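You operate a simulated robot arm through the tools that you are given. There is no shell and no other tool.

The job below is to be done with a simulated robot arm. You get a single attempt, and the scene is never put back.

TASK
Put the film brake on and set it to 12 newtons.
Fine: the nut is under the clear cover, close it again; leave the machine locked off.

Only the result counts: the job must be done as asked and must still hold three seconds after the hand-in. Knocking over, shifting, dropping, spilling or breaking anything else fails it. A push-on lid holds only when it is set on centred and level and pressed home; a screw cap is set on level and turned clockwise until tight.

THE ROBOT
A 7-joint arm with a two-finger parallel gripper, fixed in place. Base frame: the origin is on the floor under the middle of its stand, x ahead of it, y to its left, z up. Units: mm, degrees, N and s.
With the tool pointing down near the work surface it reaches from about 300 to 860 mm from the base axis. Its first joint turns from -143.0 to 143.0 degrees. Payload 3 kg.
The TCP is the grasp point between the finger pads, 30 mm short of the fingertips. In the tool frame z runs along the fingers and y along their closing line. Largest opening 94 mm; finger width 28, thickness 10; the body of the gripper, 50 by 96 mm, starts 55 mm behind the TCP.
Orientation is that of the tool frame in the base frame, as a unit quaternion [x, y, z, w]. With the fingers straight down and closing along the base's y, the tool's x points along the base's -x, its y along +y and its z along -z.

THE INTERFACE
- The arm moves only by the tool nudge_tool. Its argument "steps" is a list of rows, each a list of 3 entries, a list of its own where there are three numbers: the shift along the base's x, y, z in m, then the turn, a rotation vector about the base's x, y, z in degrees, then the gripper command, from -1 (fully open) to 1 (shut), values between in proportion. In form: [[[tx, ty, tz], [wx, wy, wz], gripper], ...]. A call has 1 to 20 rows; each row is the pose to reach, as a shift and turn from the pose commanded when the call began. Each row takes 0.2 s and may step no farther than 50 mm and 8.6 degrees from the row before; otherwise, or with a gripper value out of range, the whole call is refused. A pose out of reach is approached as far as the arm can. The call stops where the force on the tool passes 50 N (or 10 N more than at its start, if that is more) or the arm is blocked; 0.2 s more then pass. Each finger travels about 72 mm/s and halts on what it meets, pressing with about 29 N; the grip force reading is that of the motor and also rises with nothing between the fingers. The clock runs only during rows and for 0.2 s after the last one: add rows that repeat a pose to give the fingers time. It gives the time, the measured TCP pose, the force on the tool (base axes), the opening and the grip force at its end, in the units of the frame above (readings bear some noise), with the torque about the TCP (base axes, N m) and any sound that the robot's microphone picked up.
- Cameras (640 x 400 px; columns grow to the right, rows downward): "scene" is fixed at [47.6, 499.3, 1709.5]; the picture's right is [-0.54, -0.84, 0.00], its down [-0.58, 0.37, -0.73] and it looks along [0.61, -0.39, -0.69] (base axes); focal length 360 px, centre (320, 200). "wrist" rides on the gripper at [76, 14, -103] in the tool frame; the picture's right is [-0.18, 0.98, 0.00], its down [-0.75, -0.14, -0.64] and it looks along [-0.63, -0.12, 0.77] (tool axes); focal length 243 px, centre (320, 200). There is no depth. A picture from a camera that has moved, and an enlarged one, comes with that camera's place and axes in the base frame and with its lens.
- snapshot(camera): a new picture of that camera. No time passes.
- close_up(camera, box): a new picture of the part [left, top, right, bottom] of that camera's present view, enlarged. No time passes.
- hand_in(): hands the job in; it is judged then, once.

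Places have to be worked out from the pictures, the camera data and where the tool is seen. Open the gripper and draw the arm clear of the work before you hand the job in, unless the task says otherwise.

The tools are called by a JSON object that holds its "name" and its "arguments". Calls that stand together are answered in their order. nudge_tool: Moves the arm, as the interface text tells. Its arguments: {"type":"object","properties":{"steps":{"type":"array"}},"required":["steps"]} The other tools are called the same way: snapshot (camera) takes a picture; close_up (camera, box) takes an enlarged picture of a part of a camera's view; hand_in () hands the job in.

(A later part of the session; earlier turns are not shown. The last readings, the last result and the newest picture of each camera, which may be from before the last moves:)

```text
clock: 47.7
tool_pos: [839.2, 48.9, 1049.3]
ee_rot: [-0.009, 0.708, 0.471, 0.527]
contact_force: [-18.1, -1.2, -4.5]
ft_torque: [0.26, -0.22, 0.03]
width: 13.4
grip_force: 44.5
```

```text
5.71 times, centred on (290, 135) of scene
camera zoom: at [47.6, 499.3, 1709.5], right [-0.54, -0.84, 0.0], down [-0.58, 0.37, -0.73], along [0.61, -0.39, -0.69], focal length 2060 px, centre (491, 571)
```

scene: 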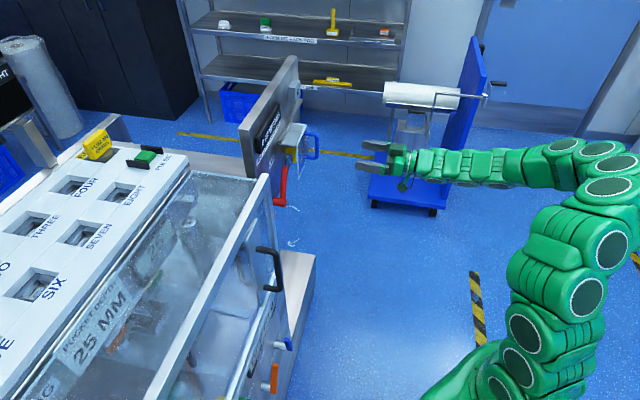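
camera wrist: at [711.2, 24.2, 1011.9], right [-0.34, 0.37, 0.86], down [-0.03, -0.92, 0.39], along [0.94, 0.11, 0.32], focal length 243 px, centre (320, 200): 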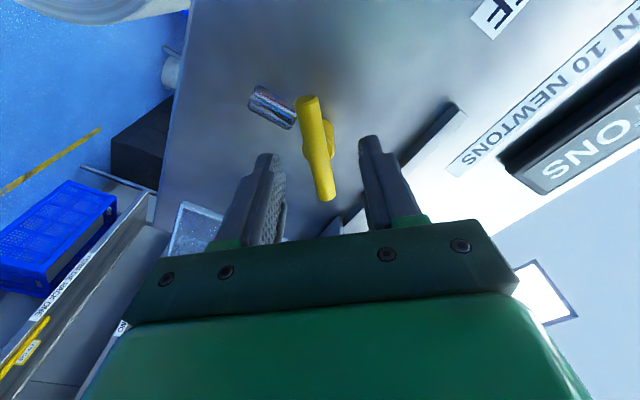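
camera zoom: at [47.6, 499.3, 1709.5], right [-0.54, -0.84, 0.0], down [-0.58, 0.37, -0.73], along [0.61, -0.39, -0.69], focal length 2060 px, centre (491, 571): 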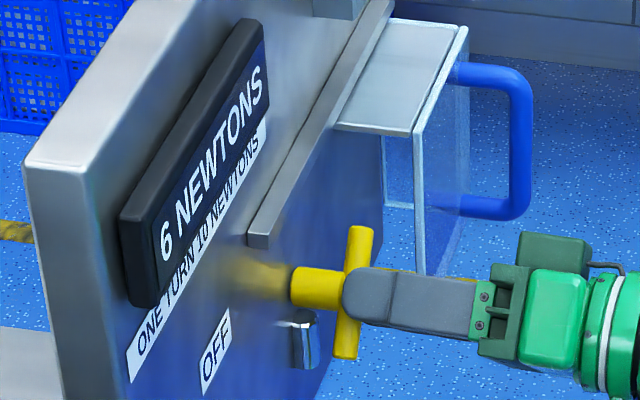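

Still 6 at ρ≈41°. Another 4°.

{"name": "nudge_tool", "arguments": {"steps": [[[0, 0, 0], [-2.95, -2.7, 0], 1], [[0, 0, 0], [-2.95, -2.7, 0], 1]]}}

{"name": "close_up", "arguments": {"camera": "scene", "box": [250, 100, 330, 170]}}

{"name": "close_up", "arguments": {"camera": "wrist", "box": [220, 60, 420, 240]}}

```text
clock: 48.3
tool_pos: [838.4, 49.0, 1050.8]
ee_rot: [-0.034, 0.707, 0.452, 0.543]
contact_force: [8.1, 6.6, 2.7]
ft_torque: [0.38, -0.35, -0.22]
width: 13.6
grip_force: 45.4
```

```text
5.71 times, centred on (290, 135) of scene
camera zoom: at [47.6, 499.3, 1709.5], right [-0.54, -0.84, 0.0], down [-0.58, 0.37, -0.73], along [0.61, -0.39, -0.69], focal length 2060 px, centre (491, 571)
```

zoom: 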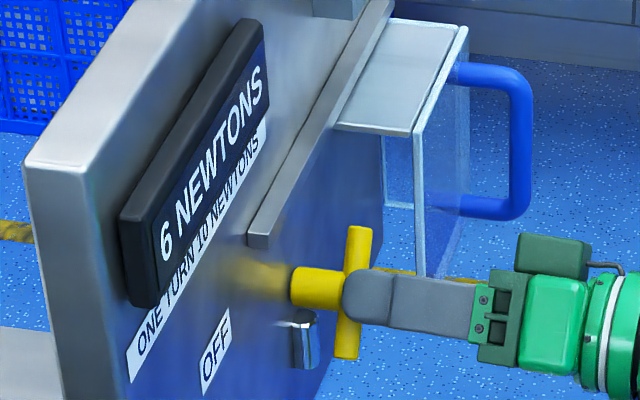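

```text
2.22 times, centred on (320, 150) of wrist
camera zoom: at [724.4, 21.7, 997.5], right [-0.45, 0.5, 0.74], down [-0.09, -0.85, 0.52], along [0.89, 0.17, 0.43], focal length 539 px, centre (320, 311)
```

zoom: 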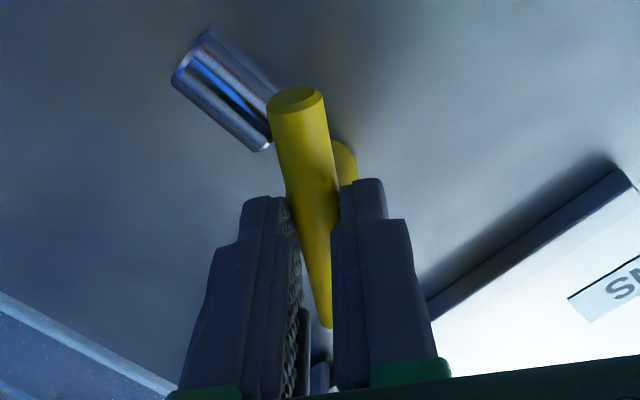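

Still 6 while the bar does turn with the gripper. I continue in 4° steps.

{"name": "nudge_tool", "arguments": {"steps": [[[0, 0, 0], [-2.95, -2.7, 0], 1], [[0, 0, 0], [-2.95, -2.7, 0], 1]]}}

{"name": "close_up", "arguments": {"camera": "scene", "box": [250, 100, 330, 170]}}

```text
clock: 48.9
tool_pos: [838.6, 49.2, 1049.0]
ee_rot: [-0.058, 0.705, 0.433, 0.558]
contact_force: [11.1, 7.2, 6.7]
ft_torque: [0.54, -0.56, -0.28]
width: 13.5
grip_force: 44.8
```

```text
5.71 times, centred on (290, 135) of scene
camera zoom: at [47.6, 499.3, 1709.5], right [-0.54, -0.84, 0.0], down [-0.58, 0.37, -0.73], along [0.61, -0.39, -0.69], focal length 2060 px, centre (491, 571)
```

zoom: 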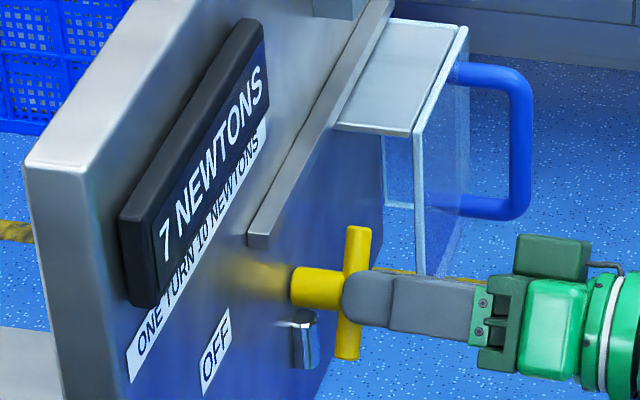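

The read-out flipped to 7 between 12° and 16° past the start: that fits 36° per newton with the bar horizontal at 0 N (initial ≈6.14 N), so 12.0 N is when the bar stands 72° above horizontal, about 195° further. I continue counter-clockwise 30° with this grip.

{"name": "nudge_tool", "arguments": {"steps": [[[0, 0, 0], [-5.53, -5.07, 0], 1], [[0, 0, 0], [-11.06, -10.13, 0], 1], [[0, 0, 0], [-16.59, -15.2, 0], 1], [[0, 0, 0], [-22.12, -20.27, 0], 1], [[0, 0, 0], [-22.12, -20.27, 0], 1]]}}

{"name": "close_up", "arguments": {"camera": "scene", "box": [250, 100, 330, 170]}}

{"name": "close_up", "arguments": {"camera": "wrist", "box": [220, 60, 420, 240]}}

```text
clock: 50.1
tool_pos: [838.8, 48.7, 1050.1]
ee_rot: [-0.24, 0.666, 0.273, 0.651]
contact_force: [-38.1, -6.4, -3.7]
ft_torque: [0.11, -0.14, 0.76]
width: 13.6
grip_force: 44.7
```

```text
5.71 times, centred on (290, 135) of scene
camera zoom: at [47.6, 499.3, 1709.5], right [-0.54, -0.84, 0.0], down [-0.58, 0.37, -0.73], along [0.61, -0.39, -0.69], focal length 2060 px, centre (491, 571)
```

zoom: 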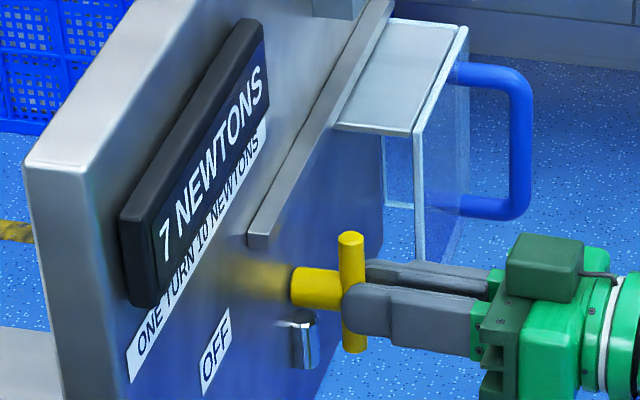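

```text
2.22 times, centred on (320, 150) of wrist
camera zoom: at [750.8, -7.3, 974.4], right [-0.66, 0.72, 0.23], down [-0.35, -0.56, 0.75], along [0.67, 0.41, 0.62], focal length 539 px, centre (320, 311)
```

zoom: 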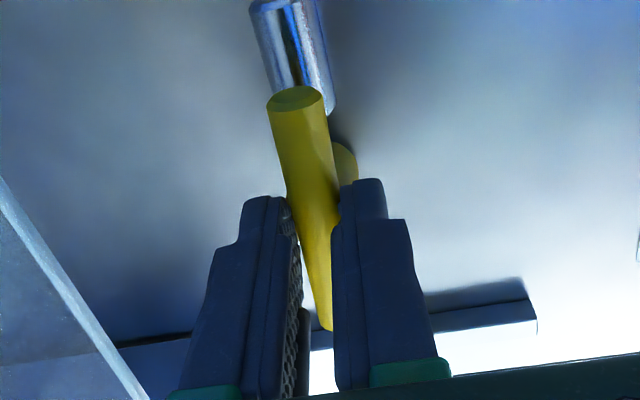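

7 N displayed and the bar is near vertical; side force has risen to about 38 N, so it is time to regrip. I open, back out 45 mm, and roll clockwise toward the flipped grip (+180°).

{"name": "nudge_tool", "arguments": {"steps": [[[0, 0, 0], [0, 0, 0], 0.2], [[0, 0, 0], [0, 0, 0], 0], [[-0.0166, -0.0152, 0], [0, 0, 0], 0], [[-0.0332, -0.0304, 0], [0, 0, 0], 0], [[-0.0332, -0.0304, 0], [6.27, 5.74, 0], 0], [[-0.0332, -0.0304, 0], [12.53, 11.49, 0], 0], [[-0.0332, -0.0304, 0], [18.8, 17.23, 0], 0], [[-0.0332, -0.0304, 0], [25.07, 22.97, 0], 0], [[-0.0332, -0.0304, 0], [31.34, 28.71, 0], 0], [[-0.0332, -0.0304, 0], [37.6, 34.46, 0], 0], [[-0.0332, -0.0304, 0], [43.87, 40.2, 0], 0], [[-0.0332, -0.0304, 0], [50.14, 45.94, 0], 0], [[-0.0332, -0.0304, 0], [56.4, 51.68, 0], 0], [[-0.0332, -0.0304, 0], [62.67, 57.43, 0], 0], [[-0.0332, -0.0304, 0], [68.94, 63.17, 0], 0], [[-0.0332, -0.0304, 0], [75.2, 68.91, 0], 0], [[-0.0332, -0.0304, 0], [81.47, 74.65, 0], 0], [[-0.0332, -0.0304, 0], [87.74, 80.4, 0], 0], [[-0.0332, -0.0304, 0], [94.0, 86.14, 0], 0]]}}

```text
clock: 54.1
tool_pos: [806.2, 19.1, 1049.8]
ee_rot: [0.491, 0.509, 0.706, 0.042]
contact_force: [1.0, 0.1, -0.4]
ft_torque: [0.01, 0.01, -0.01]
width: 46.9
grip_force: 0.0
```

Rolled 127.5°; I finish the remaining 52.5° and look.

{"name": "nudge_tool", "arguments": {"steps": [[[0, 0, 0], [5.53, 5.07, 0], 0], [[0, 0, 0], [11.06, 10.13, 0], 0], [[0, 0, 0], [16.59, 15.2, 0], 0], [[0, 0, 0], [22.12, 20.27, 0], 0], [[0, 0, 0], [27.65, 25.34, 0], 0], [[0, 0, 0], [33.18, 30.4, 0], 0], [[0, 0, 0], [38.71, 35.47, 0], 0], [[0, 0, 0], [38.71, 35.47, 0], 0]]}}

{"name": "snapshot", "arguments": {"camera": "wrist"}}

{"name": "close_up", "arguments": {"camera": "wrist", "box": [240, 60, 400, 200]}}

{"name": "close_up", "arguments": {"camera": "scene", "box": [250, 90, 350, 190]}}

```text
clock: 55.9
tool_pos: [805.8, 18.6, 1049.8]
ee_rot: [0.665, 0.239, 0.652, -0.275]
contact_force: [-0.4, 0.6, 1.0]
ft_torque: [0.03, 0.03, 0.0]
width: 47.1
grip_force: 0.1
```

```text
taken
camera wrist: at [742.9, -64.8, 1124.8], right [0.66, -0.71, -0.24], down [-0.59, -0.3, -0.75], along [0.46, 0.63, -0.62], focal length 243 px, centre (320, 200)
```

wrist: 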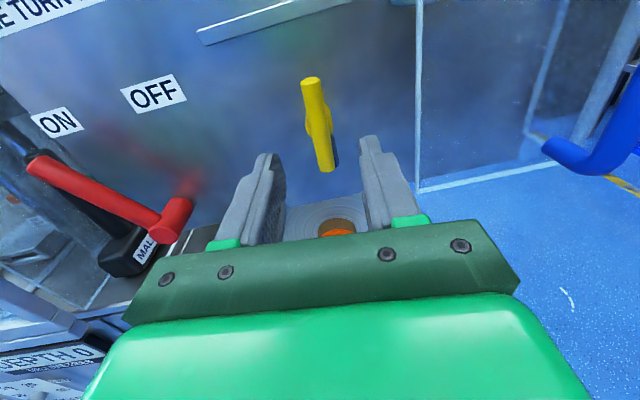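

```text
2.86 times, centred on (320, 130) of wrist
camera zoom: at [742.9, -64.8, 1124.8], right [0.66, -0.71, -0.24], down [-0.59, -0.3, -0.75], along [0.46, 0.63, -0.62], focal length 693 px, centre (320, 400)
```

zoom: 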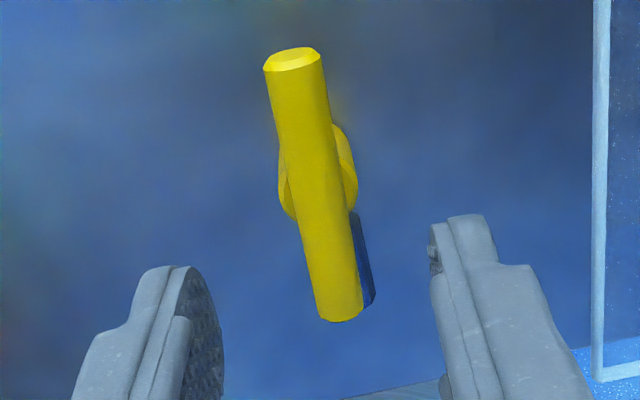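

```text
4.00 times, centred on (300, 140) of scene
camera zoom: at [47.6, 499.3, 1709.5], right [-0.54, -0.84, 0.0], down [-0.58, 0.37, -0.73], along [0.61, -0.39, -0.69], focal length 1442 px, centre (400, 440)
```

zoom: 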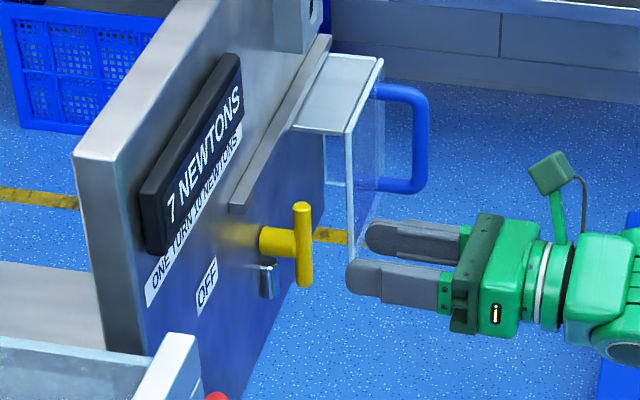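

Centred within 1 mm and square within 0.5° in the flipped grip, still 7 N. I advance 45 mm and close on the bar.

{"name": "nudge_tool", "arguments": {"steps": [[[0.0111, 0.0101, 0], [0, 0, 0], 0], [[0.0221, 0.0203, 0], [0, 0, 0], 0], [[0.0332, 0.0304, 0], [0, 0, 0], 0], [[0.0332, 0.0304, 0], [0, 0, 0], 0.5], [[0.0332, 0.0304, 0], [0, 0, 0], 1], [[0.0332, 0.0304, 0], [0, 0, 0], 1], [[0.0332, 0.0304, 0], [0, 0, 0], 1]]}}

{"name": "close_up", "arguments": {"camera": "wrist", "box": [220, 60, 420, 240]}}

```text
clock: 57.5
tool_pos: [839.0, 49.0, 1049.9]
ee_rot: [0.664, 0.241, 0.652, -0.275]
contact_force: [-0.8, 4.7, 1.3]
ft_torque: [0.35, -0.29, 0.21]
width: 13.3
grip_force: 45.0
```

```text
2.22 times, centred on (320, 150) of wrist
camera zoom: at [775.5, -34.7, 1124.9], right [0.66, -0.71, -0.24], down [-0.59, -0.3, -0.75], along [0.46, 0.63, -0.62], focal length 539 px, centre (320, 311)
```

zoom: 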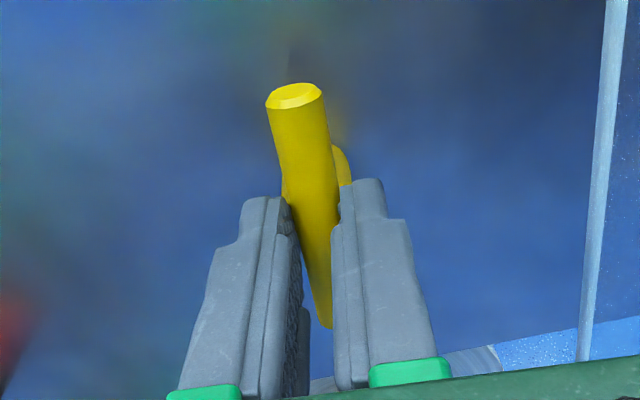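

Gripped (13.3 mm, small forces). I turn counter-clockwise 40° and check.

{"name": "nudge_tool", "arguments": {"steps": [[[0, 0, 0], [-5.9, -5.4, 0], 1], [[0, 0, 0], [-11.8, -10.81, 0], 1], [[0, 0, 0], [-17.7, -16.21, 0], 1], [[0, 0, 0], [-23.59, -21.62, 0], 1], [[0, 0, 0], [-29.49, -27.02, 0], 1], [[0, 0, 0], [-29.49, -27.02, 0], 1]]}}

{"name": "close_up", "arguments": {"camera": "scene", "box": [250, 100, 330, 170]}}

{"name": "close_up", "arguments": {"camera": "wrist", "box": [220, 60, 420, 240]}}

```text
clock: 58.9
tool_pos: [838.2, 48.5, 1049.4]
ee_rot: [0.543, 0.453, 0.706, -0.034]
contact_force: [0.7, -5.6, 5.7]
ft_torque: [0.28, -0.23, 0.12]
width: 13.5
grip_force: 45.1
```

```text
5.71 times, centred on (290, 135) of scene
camera zoom: at [47.6, 499.3, 1709.5], right [-0.54, -0.84, 0.0], down [-0.58, 0.37, -0.73], along [0.61, -0.39, -0.69], focal length 2060 px, centre (491, 571)
```

zoom: 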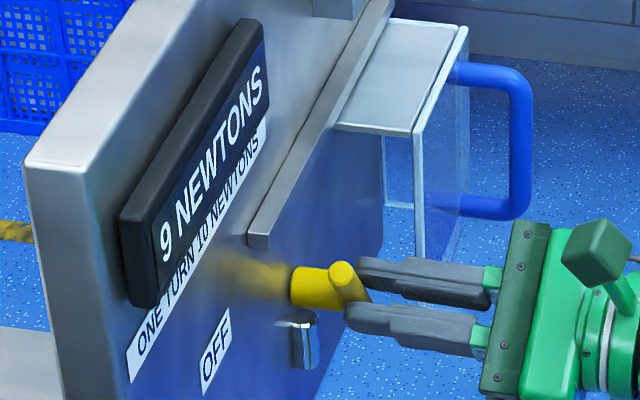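

```text
2.22 times, centred on (320, 150) of wrist
camera zoom: at [739.8, 4.3, 1119.1], right [0.61, -0.66, 0.45], down [-0.24, -0.69, -0.69], along [0.76, 0.31, -0.57], focal length 539 px, centre (320, 311)
```

zoom: 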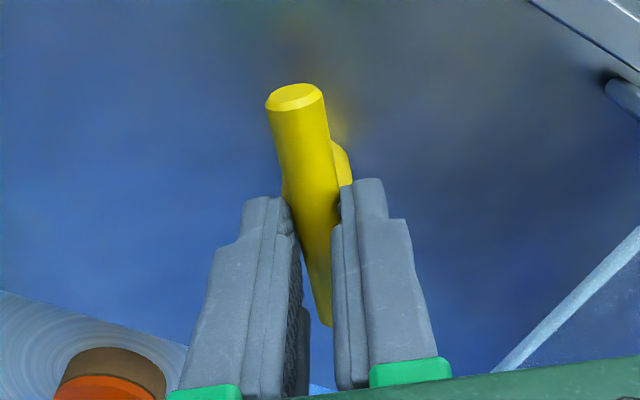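

9 N displayed, forces under 8 N. I continue counter-clockwise another 80°.

{"name": "nudge_tool", "arguments": {"steps": [[[0, 0, 0], [-5.9, -5.4, 0], 1], [[0, 0, 0], [-11.8, -10.81, 0], 1], [[0, 0, 0], [-17.7, -16.21, 0], 1], [[0, 0, 0], [-23.59, -21.62, 0], 1], [[0, 0, 0], [-29.49, -27.02, 0], 1], [[0, 0, 0], [-35.39, -32.43, 0], 1], [[0, 0, 0], [-41.29, -37.83, 0], 1], [[0, 0, 0], [-47.19, -43.24, 0], 1], [[0, 0, 0], [-53.09, -48.64, 0], 1], [[0, 0, 0], [-58.98, -54.05, 0], 1], [[0, 0, 0], [-58.98, -54.05, 0], 1]]}}

{"name": "close_up", "arguments": {"camera": "scene", "box": [250, 100, 330, 170]}}

{"name": "close_up", "arguments": {"camera": "wrist", "box": [220, 60, 420, 240]}}

```text
clock: 61.3
tool_pos: [840.1, 49.2, 1049.3]
ee_rot: [0.125, 0.697, 0.562, 0.428]
contact_force: [16.3, -5.8, 19.3]
ft_torque: [0.49, -0.52, -0.66]
width: 13.6
grip_force: 44.9
```

```text
5.71 times, centred on (290, 135) of scene
camera zoom: at [47.6, 499.3, 1709.5], right [-0.54, -0.84, 0.0], down [-0.58, 0.37, -0.73], along [0.61, -0.39, -0.69], focal length 2060 px, centre (491, 571)
```

zoom: 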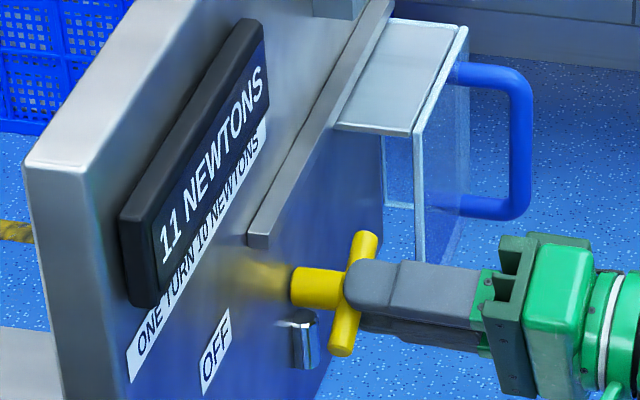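

```text
2.22 times, centred on (320, 150) of wrist
camera zoom: at [713.3, 34.1, 1028.1], right [-0.19, 0.21, 0.96], down [0.02, -0.98, 0.22], along [0.98, 0.06, 0.18], focal length 539 px, centre (320, 311)
```

zoom: 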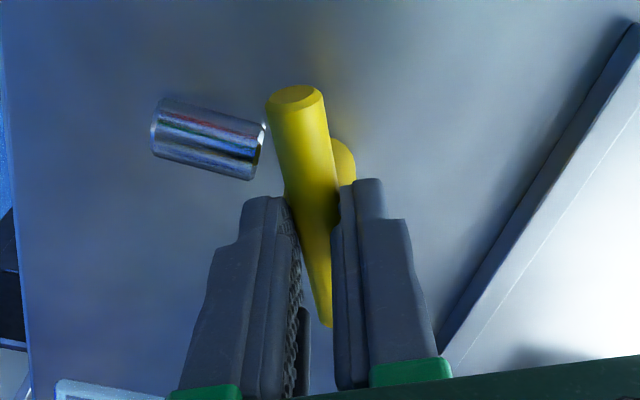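

11 N displayed at ρ≈63°, as predicted (10.75). I release and regrip in place to relieve the ~26 N side load, then go on.

{"name": "nudge_tool", "arguments": {"steps": [[[0, 0, 0], [0, 0, 0], 0.5], [[0, 0, 0], [0, 0, 0], 0.5], [[0, 0, 0], [0, 0, 0], 1], [[0, 0, 0], [0, 0, 0], 1], [[0, 0, 0], [0, 0, 0], 1]]}}

{"name": "close_up", "arguments": {"camera": "wrist", "box": [220, 60, 420, 240]}}

```text
clock: 62.5
tool_pos: [839.0, 50.2, 1049.1]
ee_rot: [0.125, 0.696, 0.563, 0.427]
contact_force: [-7.9, 5.3, 9.1]
ft_torque: [0.09, -0.14, 0.65]
width: 13.7
grip_force: 44.8
```

```text
2.22 times, centred on (320, 150) of wrist
camera zoom: at [712.8, 34.6, 1027.9], right [-0.19, 0.21, 0.96], down [0.03, -0.98, 0.22], along [0.98, 0.07, 0.18], focal length 539 px, centre (320, 311)
```

zoom: 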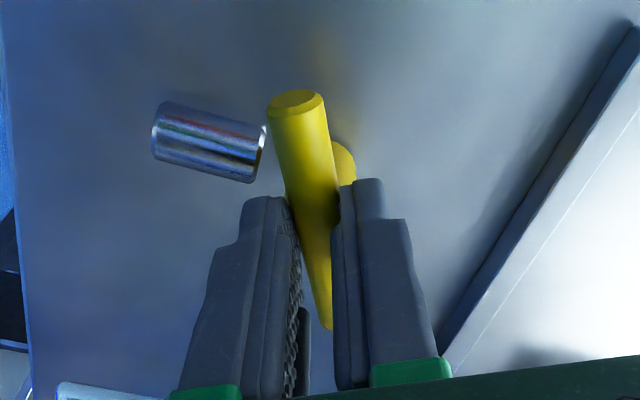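

Regripped cleanly. I turn 24° counter-clockwise to ρ≈39°, just before the expected change to 12.

{"name": "nudge_tool", "arguments": {"steps": [[[0, 0, 0], [-4.42, -4.05, 0], 1], [[0, 0, 0], [-8.85, -8.11, 0], 1], [[0, 0, 0], [-13.27, -12.16, 0], 1], [[0, 0, 0], [-17.7, -16.21, 0], 1], [[0, 0, 0], [-17.7, -16.21, 0], 1]]}}

{"name": "close_up", "arguments": {"camera": "scene", "box": [250, 100, 330, 170]}}

```text
clock: 63.7
tool_pos: [839.7, 50.1, 1048.6]
ee_rot: [-0.024, 0.707, 0.461, 0.535]
contact_force: [-7.3, 7.1, 8.1]
ft_torque: [0.37, -0.32, 0.26]
width: 13.7
grip_force: 44.8
```

```text
5.71 times, centred on (290, 135) of scene
camera zoom: at [47.6, 499.3, 1709.5], right [-0.54, -0.84, 0.0], down [-0.58, 0.37, -0.73], along [0.61, -0.39, -0.69], focal length 2060 px, centre (491, 571)
```

zoom: 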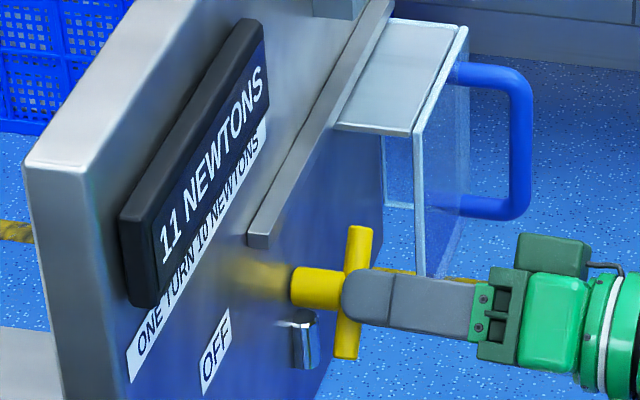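

Still 11 as expected. Another 4° to ρ≈35°.

{"name": "nudge_tool", "arguments": {"steps": [[[0, 0, 0], [-2.95, -2.7, 0], 1], [[0, 0, 0], [-2.95, -2.7, 0], 1]]}}

{"name": "close_up", "arguments": {"camera": "scene", "box": [250, 100, 330, 170]}}

```text
clock: 64.3
tool_pos: [839.4, 49.6, 1048.8]
ee_rot: [-0.046, 0.707, 0.442, 0.551]
contact_force: [-7.8, 9.7, 4.5]
ft_torque: [0.42, -0.45, 0.15]
width: 13.6
grip_force: 44.7
```

```text
5.71 times, centred on (290, 135) of scene
camera zoom: at [47.6, 499.3, 1709.5], right [-0.54, -0.84, 0.0], down [-0.58, 0.37, -0.73], along [0.61, -0.39, -0.69], focal length 2060 px, centre (491, 571)
```

zoom: 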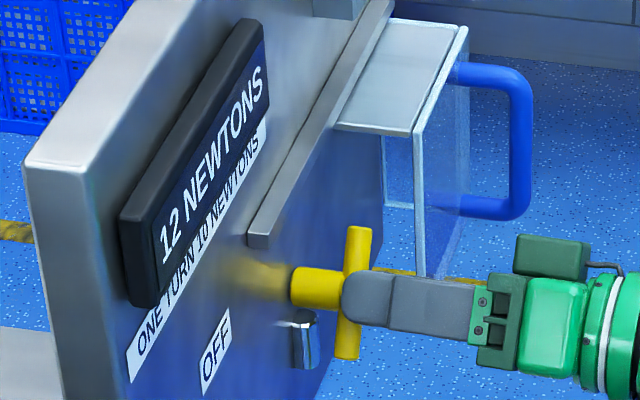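

The read-out changed to 12 between ρ 39° and 35° (predicted 36°, i.e. 11.5 N). The middle of the 12 band is about 16–18° further, so I turn 16.5° more.

{"name": "nudge_tool", "arguments": {"steps": [[[0, 0, 0], [-4.06, -3.72, 0], 1], [[0, 0, 0], [-8.11, -7.43, 0], 1], [[0, 0, 0], [-12.17, -11.15, 0], 1], [[0, 0, 0], [-12.17, -11.15, 0], 1]]}}

{"name": "close_up", "arguments": {"camera": "scene", "box": [250, 100, 330, 170]}}

{"name": "close_up", "arguments": {"camera": "wrist", "box": [220, 60, 420, 240]}}

```text
clock: 65.3
tool_pos: [838.4, 49.2, 1049.8]
ee_rot: [-0.147, 0.693, 0.356, 0.61]
contact_force: [5.2, 7.9, 4.2]
ft_torque: [0.33, -0.41, 0.08]
width: 13.3
grip_force: 44.9
```

```text
5.71 times, centred on (290, 135) of scene
camera zoom: at [47.6, 499.3, 1709.5], right [-0.54, -0.84, 0.0], down [-0.58, 0.37, -0.73], along [0.61, -0.39, -0.69], focal length 2060 px, centre (491, 571)
```

zoom: 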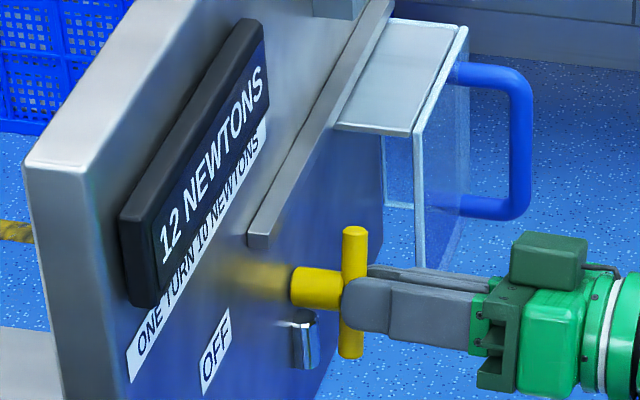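

```text
2.22 times, centred on (320, 150) of wrist
camera zoom: at [737.7, 7.5, 981.8], right [-0.59, 0.65, 0.49], down [-0.22, -0.71, 0.67], along [0.78, 0.29, 0.56], focal length 539 px, centre (320, 311)
```

zoom: 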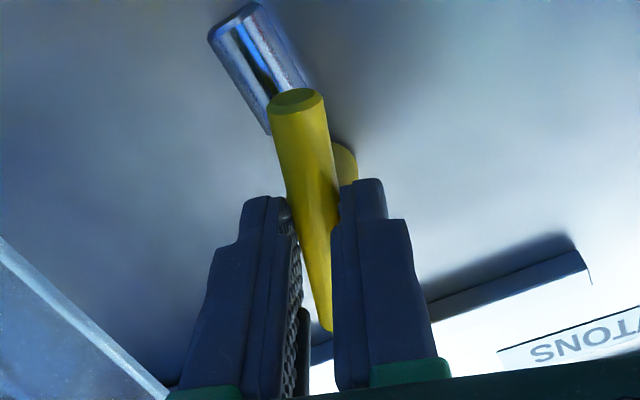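

12 NEWTONS. I open the fingers, back straight out 100 mm, and check the read-out and the nut.

{"name": "nudge_tool", "arguments": {"steps": [[[0, 0, 0], [0, 0, 0], 0.5], [[0, 0, 0], [0, 0, 0], 0], [[0, 0, 0], [0, 0, 0], 0], [[-0.0184, -0.0169, 0], [0, 0, 0], 0], [[-0.0442, -0.0405, 0], [0, 0, 0], 0], [[-0.0737, -0.0676, 0], [0, 0, 0], 0], [[-0.0737, -0.0676, 0], [0, 0, 0], 0]]}}

{"name": "snapshot", "arguments": {"camera": "wrist"}}

{"name": "close_up", "arguments": {"camera": "scene", "box": [250, 90, 350, 190]}}

{"name": "close_up", "arguments": {"camera": "wrist", "box": [270, 50, 370, 150]}}

```text
clock: 66.9
tool_pos: [764.7, -18.4, 1050.4]
ee_rot: [-0.146, 0.693, 0.358, 0.609]
contact_force: [0.4, -0.2, 0.2]
ft_torque: [0.0, 0.02, -0.01]
width: 47.0
grip_force: 0.1
```

```text
taken
camera wrist: at [663.8, -60.7, 982.9], right [-0.59, 0.65, 0.49], down [-0.22, -0.71, 0.67], along [0.78, 0.29, 0.56], focal length 243 px, centre (320, 200)
```

wrist: 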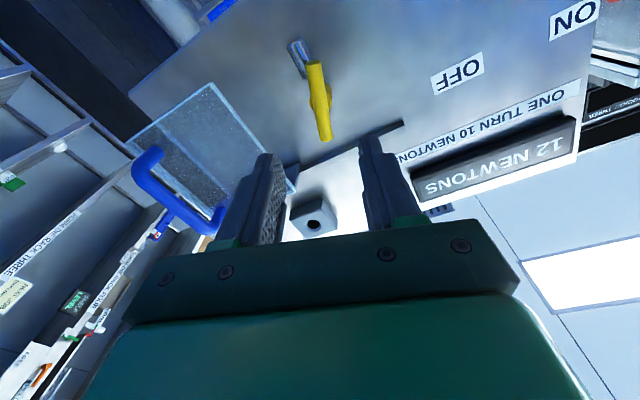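

```text
4.00 times, centred on (300, 140) of scene
camera zoom: at [47.6, 499.3, 1709.5], right [-0.54, -0.84, 0.0], down [-0.58, 0.37, -0.73], along [0.61, -0.39, -0.69], focal length 1442 px, centre (400, 440)
```

zoom: 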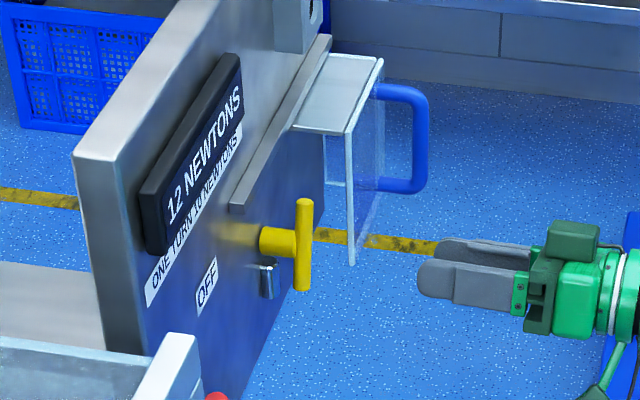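

```text
4.00 times, centred on (320, 100) of wrist
camera zoom: at [663.8, -60.7, 982.9], right [-0.59, 0.65, 0.49], down [-0.22, -0.71, 0.67], along [0.78, 0.29, 0.56], focal length 970 px, centre (320, 600)
```

zoom: 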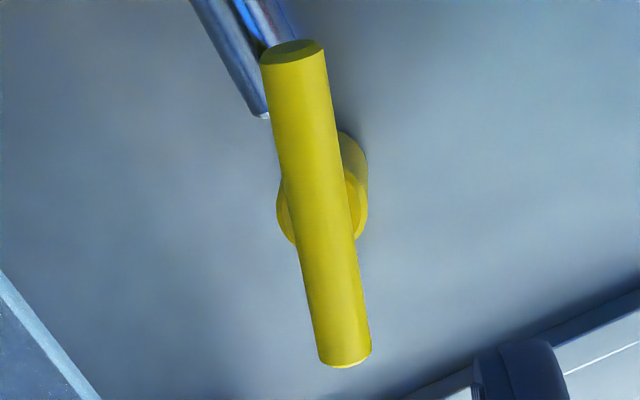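

The setting holds at 12. Now to close the cover: I roll the tool 161.5° clockwise here in free space to the camera-up attitude used for the handle.

{"name": "nudge_tool", "arguments": {"steps": [[[0, 0, 0], [6.27, 5.74, 0], 0], [[0, 0, 0], [12.53, 11.49, 0], 0], [[0, 0, 0], [18.8, 17.23, 0], 0], [[0, 0, 0], [25.07, 22.97, 0], 0], [[0, 0, 0], [31.34, 28.71, 0], 0], [[0, 0, 0], [37.6, 34.46, 0], 0], [[0, 0, 0], [43.87, 40.2, 0], 0], [[0, 0, 0], [50.14, 45.94, 0], 0], [[0, 0, 0], [56.4, 51.68, 0], 0], [[0, 0, 0], [62.67, 57.43, 0], 0], [[0, 0, 0], [68.94, 63.17, 0], 0], [[0, 0, 0], [75.2, 68.91, 0], 0], [[0, 0, 0], [81.47, 74.65, 0], 0], [[0, 0, 0], [87.74, 80.4, 0], 0], [[0, 0, 0], [94.0, 86.14, 0], 0], [[0, 0, 0], [100.27, 91.88, 0], 0], [[0, 0, 0], [106.54, 97.62, 0], 0], [[0, 0, 0], [112.81, 103.37, 0], 0], [[0, 0, 0], [119.07, 109.11, 0], 0], [[0, 0, 0], [119.07, 109.11, 0], 0]]}}

{"name": "snapshot", "arguments": {"camera": "wrist"}}

```text
clock: 71.1
tool_pos: [765.6, -19.0, 1049.5]
ee_rot: [0.659, 0.257, 0.659, -0.257]
contact_force: [0.2, -0.2, -0.3]
ft_torque: [0.01, 0.02, 0.0]
width: 46.8
grip_force: 0.1
```

```text
taken
camera wrist: at [699.7, -99.0, 1125.3], right [0.67, -0.72, -0.19], down [-0.57, -0.33, -0.75], along [0.48, 0.61, -0.63], focal length 243 px, centre (320, 200)
```

wrist: 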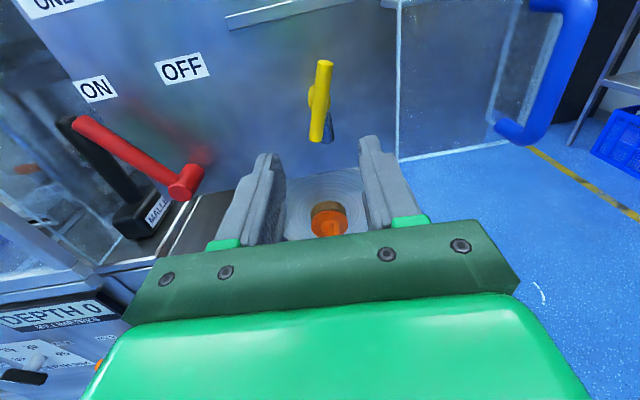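

Now I move right, staying back from the panel, to line up with the handle at u≈696.

{"name": "nudge_tool", "arguments": {"steps": [[[0.026, -0.0321, 0.0005], [0, 0, 0], 0], [[0.0521, -0.0643, 0.001], [0, 0, 0], 0], [[0.0781, -0.0964, 0.0015], [0, 0, 0], 0], [[0.1041, -0.1285, 0.002], [0, 0, 0], 0], [[0.1041, -0.1285, 0.002], [0, 0, 0], 0]]}}

{"name": "snapshot", "arguments": {"camera": "wrist"}}

```text
clock: 72.3
tool_pos: [868.4, -147.6, 1053.6]
ee_rot: [0.658, 0.257, 0.659, -0.258]
contact_force: [0.4, 0.3, 0.3]
ft_torque: [0.0, -0.01, -0.03]
width: 47.0
grip_force: 0.1
```

```text
taken
camera wrist: at [802.4, -228.6, 1129.0], right [0.67, -0.72, -0.18], down [-0.57, -0.33, -0.75], along [0.48, 0.61, -0.63], focal length 243 px, centre (320, 200)
```

wrist: 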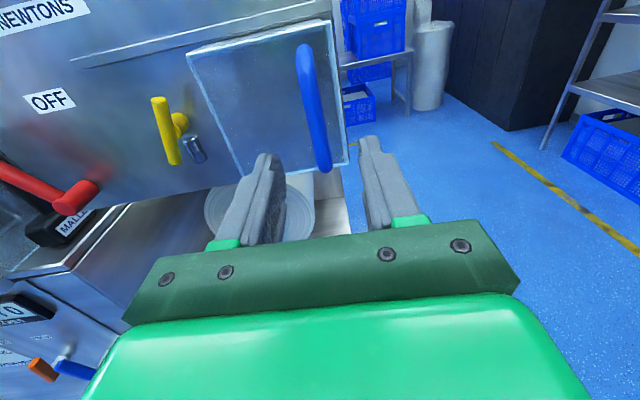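

The handle (u≈692) lies between the fingers. I advance 77 mm to straddle it.

{"name": "nudge_tool", "arguments": {"steps": [[[0.0142, 0.013, 0], [0, 0, 0], 0], [[0.0284, 0.026, 0], [0, 0, 0], 0], [[0.0426, 0.039, 0], [0, 0, 0], 0], [[0.0568, 0.052, 0], [0, 0, 0], 0], [[0.0568, 0.052, 0], [0, 0, 0], 0]]}}

{"name": "snapshot", "arguments": {"camera": "wrist"}}

{"name": "close_up", "arguments": {"camera": "scene", "box": [230, 70, 370, 210]}}

```text
clock: 73.5
tool_pos: [927.1, -94.1, 1049.9]
ee_rot: [0.659, 0.256, 0.66, -0.256]
contact_force: [-0.4, 0.1, 0.2]
ft_torque: [0.01, 0.04, -0.01]
width: 47.0
grip_force: 0.0
```

```text
taken
camera wrist: at [861.0, -175.2, 1127.3], right [0.67, -0.72, -0.18], down [-0.57, -0.33, -0.75], along [0.49, 0.61, -0.63], focal length 243 px, centre (320, 200)
```

wrist: 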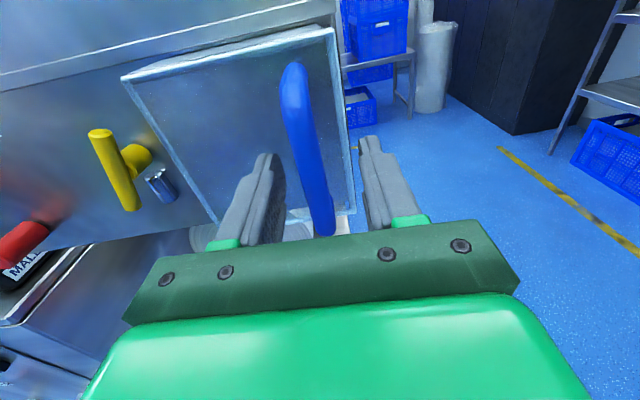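

```text
2.86 times, centred on (300, 140) of scene
camera zoom: at [47.6, 499.3, 1709.5], right [-0.54, -0.84, 0.0], down [-0.58, 0.37, -0.73], along [0.61, -0.39, -0.69], focal length 1030 px, centre (377, 371)
```

zoom: 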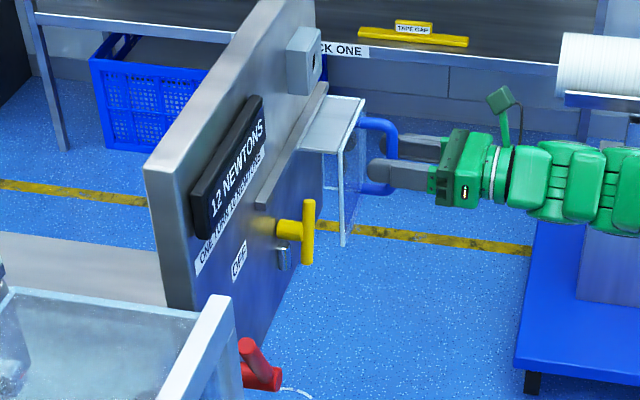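

Fingers straddle the handle. I push the cover left 136 mm in small steps (contact expected after ~18 mm), nearly to its closed position.

{"name": "nudge_tool", "arguments": {"steps": [[[-0.0057, 0.0063, 0], [0, 0, 0], 0], [[-0.0115, 0.0125, 0], [0, 0, 0], 0], [[-0.0172, 0.0188, 0], [0, 0, 0], 0], [[-0.023, 0.0251, 0], [0, 0, 0], 0], [[-0.0287, 0.0313, 0], [0, 0, 0], 0], [[-0.0345, 0.0376, 0], [0, 0, 0], 0], [[-0.0402, 0.0439, 0], [0, 0, 0], 0], [[-0.0459, 0.0501, 0], [0, 0, 0], 0], [[-0.0517, 0.0564, 0], [0, 0, 0], 0], [[-0.0574, 0.0627, 0], [0, 0, 0], 0], [[-0.0632, 0.0689, 0], [0, 0, 0], 0], [[-0.0689, 0.0752, 0], [0, 0, 0], 0], [[-0.0747, 0.0815, 0], [0, 0, 0], 0], [[-0.0804, 0.0877, 0], [0, 0, 0], 0], [[-0.0861, 0.094, 0], [0, 0, 0], 0], [[-0.0919, 0.1003, 0], [0, 0, 0], 0], [[-0.0919, 0.1003, 0], [0, 0, 0], 0]]}}

{"name": "snapshot", "arguments": {"camera": "wrist"}}

{"name": "close_up", "arguments": {"camera": "scene", "box": [230, 70, 370, 210]}}

```text
clock: 77.1
tool_pos: [833.6, 5.1, 1050.7]
ee_rot: [0.658, 0.257, 0.659, -0.258]
contact_force: [-0.9, -0.8, 0.4]
ft_torque: [0.0, 0.02, 0.02]
width: 47.0
grip_force: 0.9
```

```text
taken
camera wrist: at [768.1, -74.6, 1128.0], right [0.67, -0.72, -0.18], down [-0.57, -0.33, -0.75], along [0.48, 0.61, -0.63], focal length 243 px, centre (320, 200)
```

wrist: 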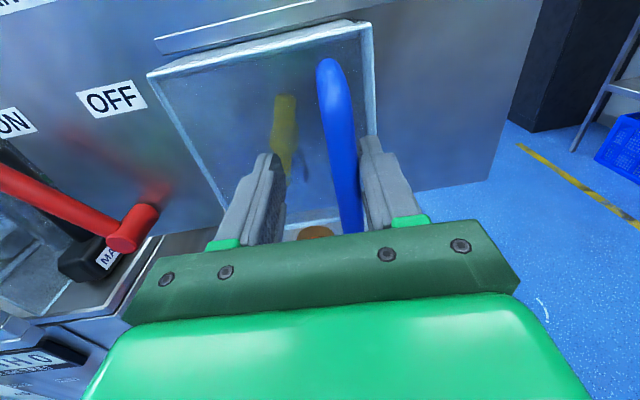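

```text
2.86 times, centred on (300, 140) of scene
camera zoom: at [47.6, 499.3, 1709.5], right [-0.54, -0.84, 0.0], down [-0.58, 0.37, -0.73], along [0.61, -0.39, -0.69], focal length 1030 px, centre (377, 371)
```

zoom: 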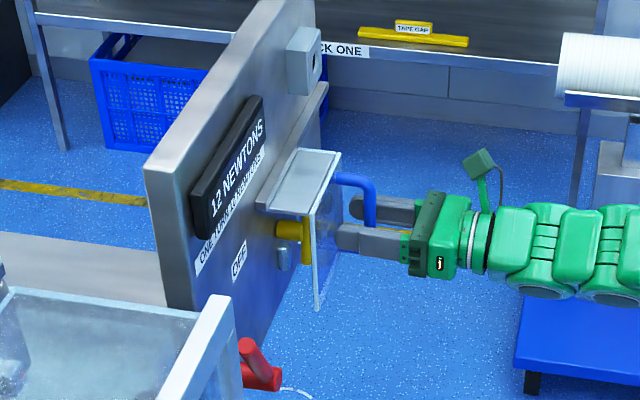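

The cover is almost closed. I push the last millimetres left in 2 mm steps until it meets its end stop.

{"name": "nudge_tool", "arguments": {"steps": [[[-0.0014, 0.0015, 0], [0, 0, 0], 0], [[-0.0027, 0.0029, 0], [0, 0, 0], 0], [[-0.0041, 0.0044, 0], [0, 0, 0], 0], [[-0.0054, 0.0059, 0], [0, 0, 0], 0], [[-0.0068, 0.0074, 0], [0, 0, 0], 0], [[-0.0081, 0.0088, 0], [0, 0, 0], 0]]}}

{"name": "snapshot", "arguments": {"camera": "wrist"}}

{"name": "close_up", "arguments": {"camera": "scene", "box": [230, 70, 370, 210]}}

```text
clock: 78.5
tool_pos: [827.4, 12.3, 1052.0]
ee_rot: [0.659, 0.256, 0.659, -0.256]
contact_force: [2.4, -16.8, -3.5]
ft_torque: [0.02, 0.07, -0.29]
width: 55.2
grip_force: 6.7
```

```text
taken
camera wrist: at [761.0, -67.4, 1127.6], right [0.66, -0.73, -0.18], down [-0.57, -0.33, -0.75], along [0.49, 0.61, -0.63], focal length 243 px, centre (320, 200)
```

wrist: 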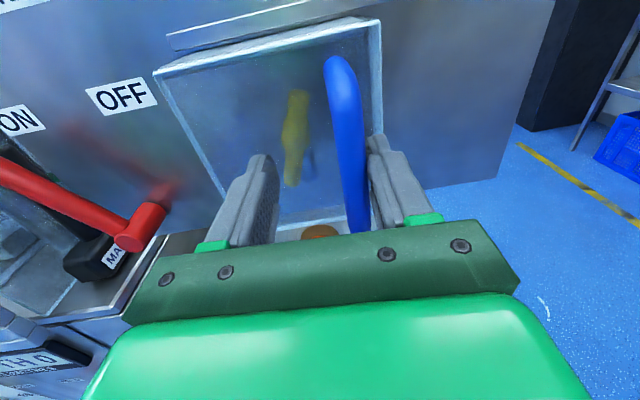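

```text
2.86 times, centred on (300, 140) of scene
camera zoom: at [47.6, 499.3, 1709.5], right [-0.54, -0.84, 0.0], down [-0.58, 0.37, -0.73], along [0.61, -0.39, -0.69], focal length 1030 px, centre (377, 371)
```

zoom: 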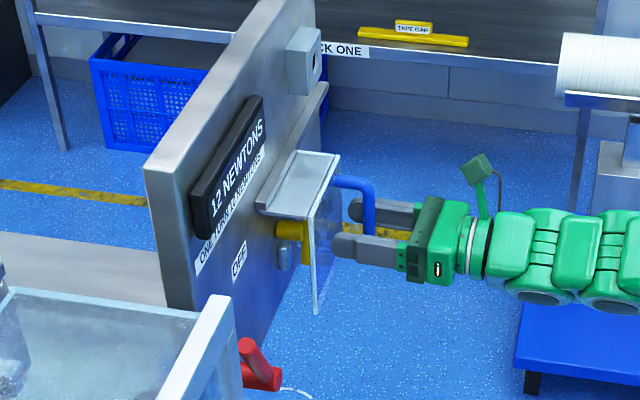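

The cover is hard against its left stop (the finger yields at 17 N) and sits exactly where it was originally. I centre the fingers around the handle again and back straight out.

{"name": "nudge_tool", "arguments": {"steps": [[[0.005, -0.0055, 0], [0, 0, 0], 0], [[0.0101, -0.0111, 0], [0, 0, 0], 0], [[0.0101, -0.0111, 0], [0, 0, 0], 0], [[-0.012, -0.0314, 0], [0, 0, 0], 0], [[-0.0341, -0.0516, 0], [0, 0, 0], 0], [[-0.0636, -0.0787, 0], [0, 0, 0], 0], [[-0.0931, -0.1057, 0], [0, 0, 0], -1], [[-0.1226, -0.1327, 0.01], [0, 0, 0], -1], [[-0.1521, -0.1597, 0.03], [0, 0, 0], -1], [[-0.1521, -0.1597, 0.03], [0, 0, 0], -1]]}}

{"name": "snapshot", "arguments": {"camera": "wrist"}}

{"name": "snapshot", "arguments": {"camera": "scene"}}

{"name": "close_up", "arguments": {"camera": "scene", "box": [230, 80, 350, 220]}}

```text
clock: 80.7
tool_pos: [674.2, -147.2, 1081.9]
ee_rot: [0.658, 0.256, 0.66, -0.257]
contact_force: [-1.1, -0.7, 0.6]
ft_torque: [0.02, -0.01, -0.04]
width: 93.9
grip_force: 0.0
```

```text
taken
camera wrist: at [607.3, -226.5, 1157.6], right [0.67, -0.72, -0.18], down [-0.57, -0.33, -0.75], along [0.48, 0.61, -0.63], focal length 243 px, centre (320, 200)
```

wrist: 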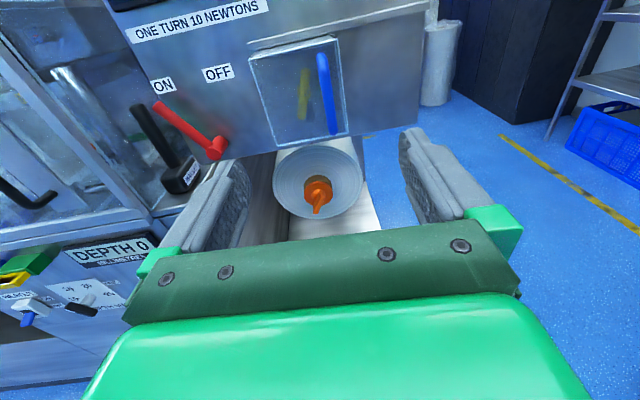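

```text
taken
```

scene: 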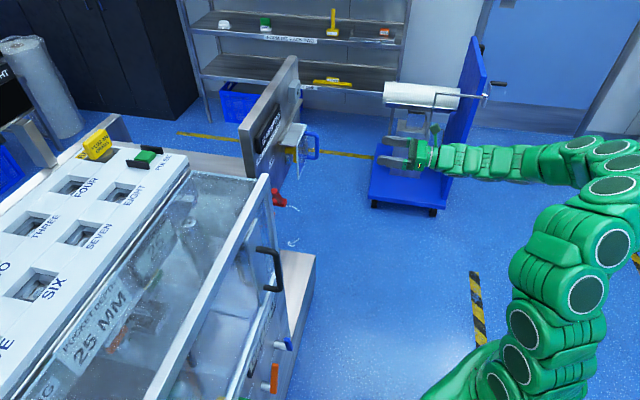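

```text
2.86 times, centred on (290, 150) of scene
camera zoom: at [47.6, 499.3, 1709.5], right [-0.54, -0.84, 0.0], down [-0.58, 0.37, -0.73], along [0.61, -0.39, -0.69], focal length 1030 px, centre (406, 343)
```

zoom: 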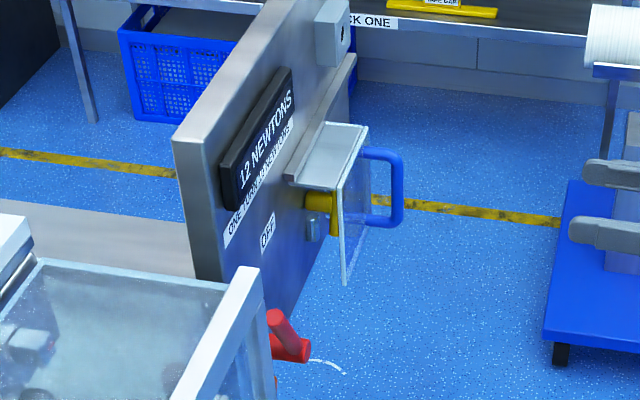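

Read-out 12 N, lever at ON, cover closed. Before handing in I want to check the "locked off" part: I rise 130 mm to look at the grey block with the hole at the top right of the panel.

{"name": "nudge_tool", "arguments": {"steps": [[[0, 0, 0.045], [0, 0, 0], -1], [[0, 0, 0.09], [0, 0, 0], -1], [[0, 0, 0.13], [0, 0, 0], -1], [[0.03, -0.03, 0.17], [0, 0, 0], -1], [[0.03, -0.03, 0.17], [0, 0, 0], -1]]}}

{"name": "snapshot", "arguments": {"camera": "wrist"}}

{"name": "close_up", "arguments": {"camera": "wrist", "box": [280, 0, 440, 120]}}

{"name": "close_up", "arguments": {"camera": "wrist", "box": [100, 0, 300, 150]}}

```text
refused: row 4 steps farther than a row can; nothing moved
```

```text
taken
camera wrist: at [607.3, -226.5, 1157.6], right [0.67, -0.72, -0.18], down [-0.57, -0.33, -0.75], along [0.48, 0.61, -0.63], focal length 243 px, centre (320, 200)
```

wrist: 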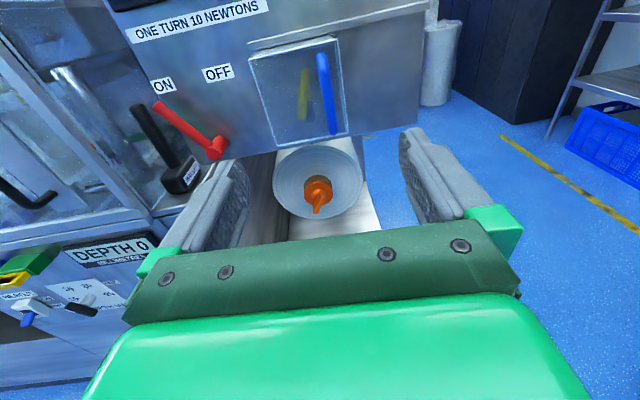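

```text
3.33 times, centred on (360, 60) of wrist
camera zoom: at [607.3, -226.5, 1157.6], right [0.67, -0.72, -0.18], down [-0.57, -0.33, -0.75], along [0.48, 0.61, -0.63], focal length 809 px, centre (187, 667)
```

zoom: 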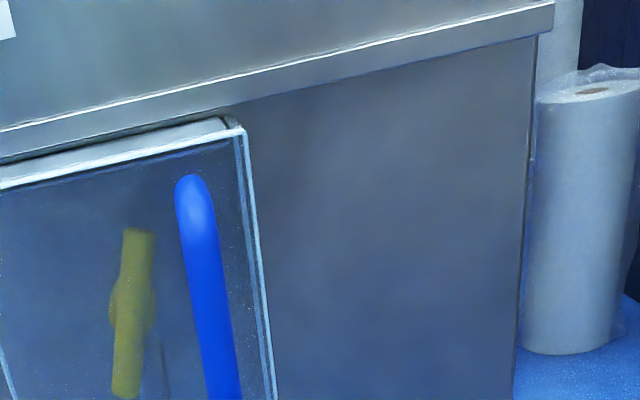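

```text
2.67 times, centred on (200, 75) of wrist
camera zoom: at [607.3, -226.5, 1157.6], right [0.67, -0.72, -0.18], down [-0.57, -0.33, -0.75], along [0.48, 0.61, -0.63], focal length 647 px, centre (640, 533)
```

zoom: 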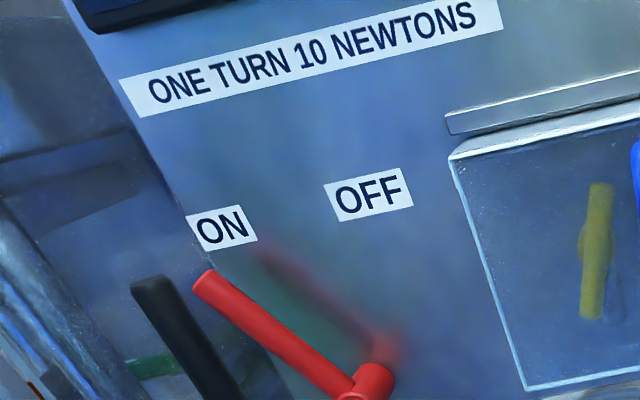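

The last move was refused for too large a step; I repeat it with smaller steps (shift +30/−30 mm sideways and 170 mm up).

{"name": "nudge_tool", "arguments": {"steps": [[[0.006, -0.006, 0.035], [0, 0, 0], -1], [[0.012, -0.012, 0.07], [0, 0, 0], -1], [[0.018, -0.018, 0.105], [0, 0, 0], -1], [[0.024, -0.024, 0.14], [0, 0, 0], -1], [[0.03, -0.03, 0.17], [0, 0, 0], -1], [[0.03, -0.03, 0.17], [0, 0, 0], -1]]}}

{"name": "snapshot", "arguments": {"camera": "wrist"}}

{"name": "close_up", "arguments": {"camera": "wrist", "box": [240, 0, 440, 140]}}

```text
clock: 82.1
tool_pos: [705.5, -176.9, 1251.2]
ee_rot: [0.658, 0.257, 0.659, -0.257]
contact_force: [0.0, 0.1, 0.1]
ft_torque: [-0.01, 0.0, -0.03]
width: 94.0
grip_force: 0.1
```

```text
taken
camera wrist: at [639.0, -258.2, 1327.4], right [0.67, -0.72, -0.18], down [-0.57, -0.33, -0.75], along [0.48, 0.61, -0.63], focal length 243 px, centre (320, 200)
```

wrist: 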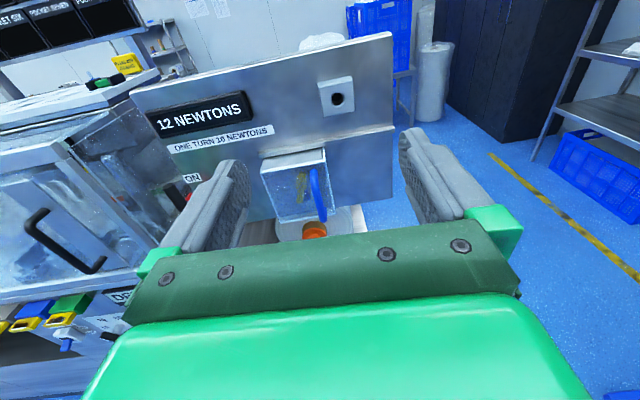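

```text
2.86 times, centred on (340, 70) of wrist
camera zoom: at [639.0, -258.2, 1327.4], right [0.67, -0.72, -0.18], down [-0.57, -0.33, -0.75], along [0.48, 0.61, -0.63], focal length 693 px, centre (263, 571)
```

zoom: 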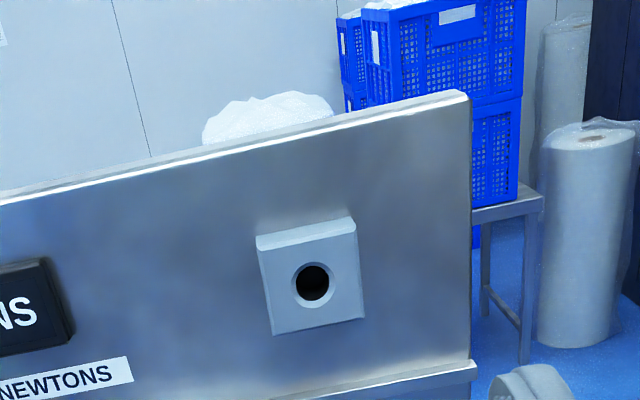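

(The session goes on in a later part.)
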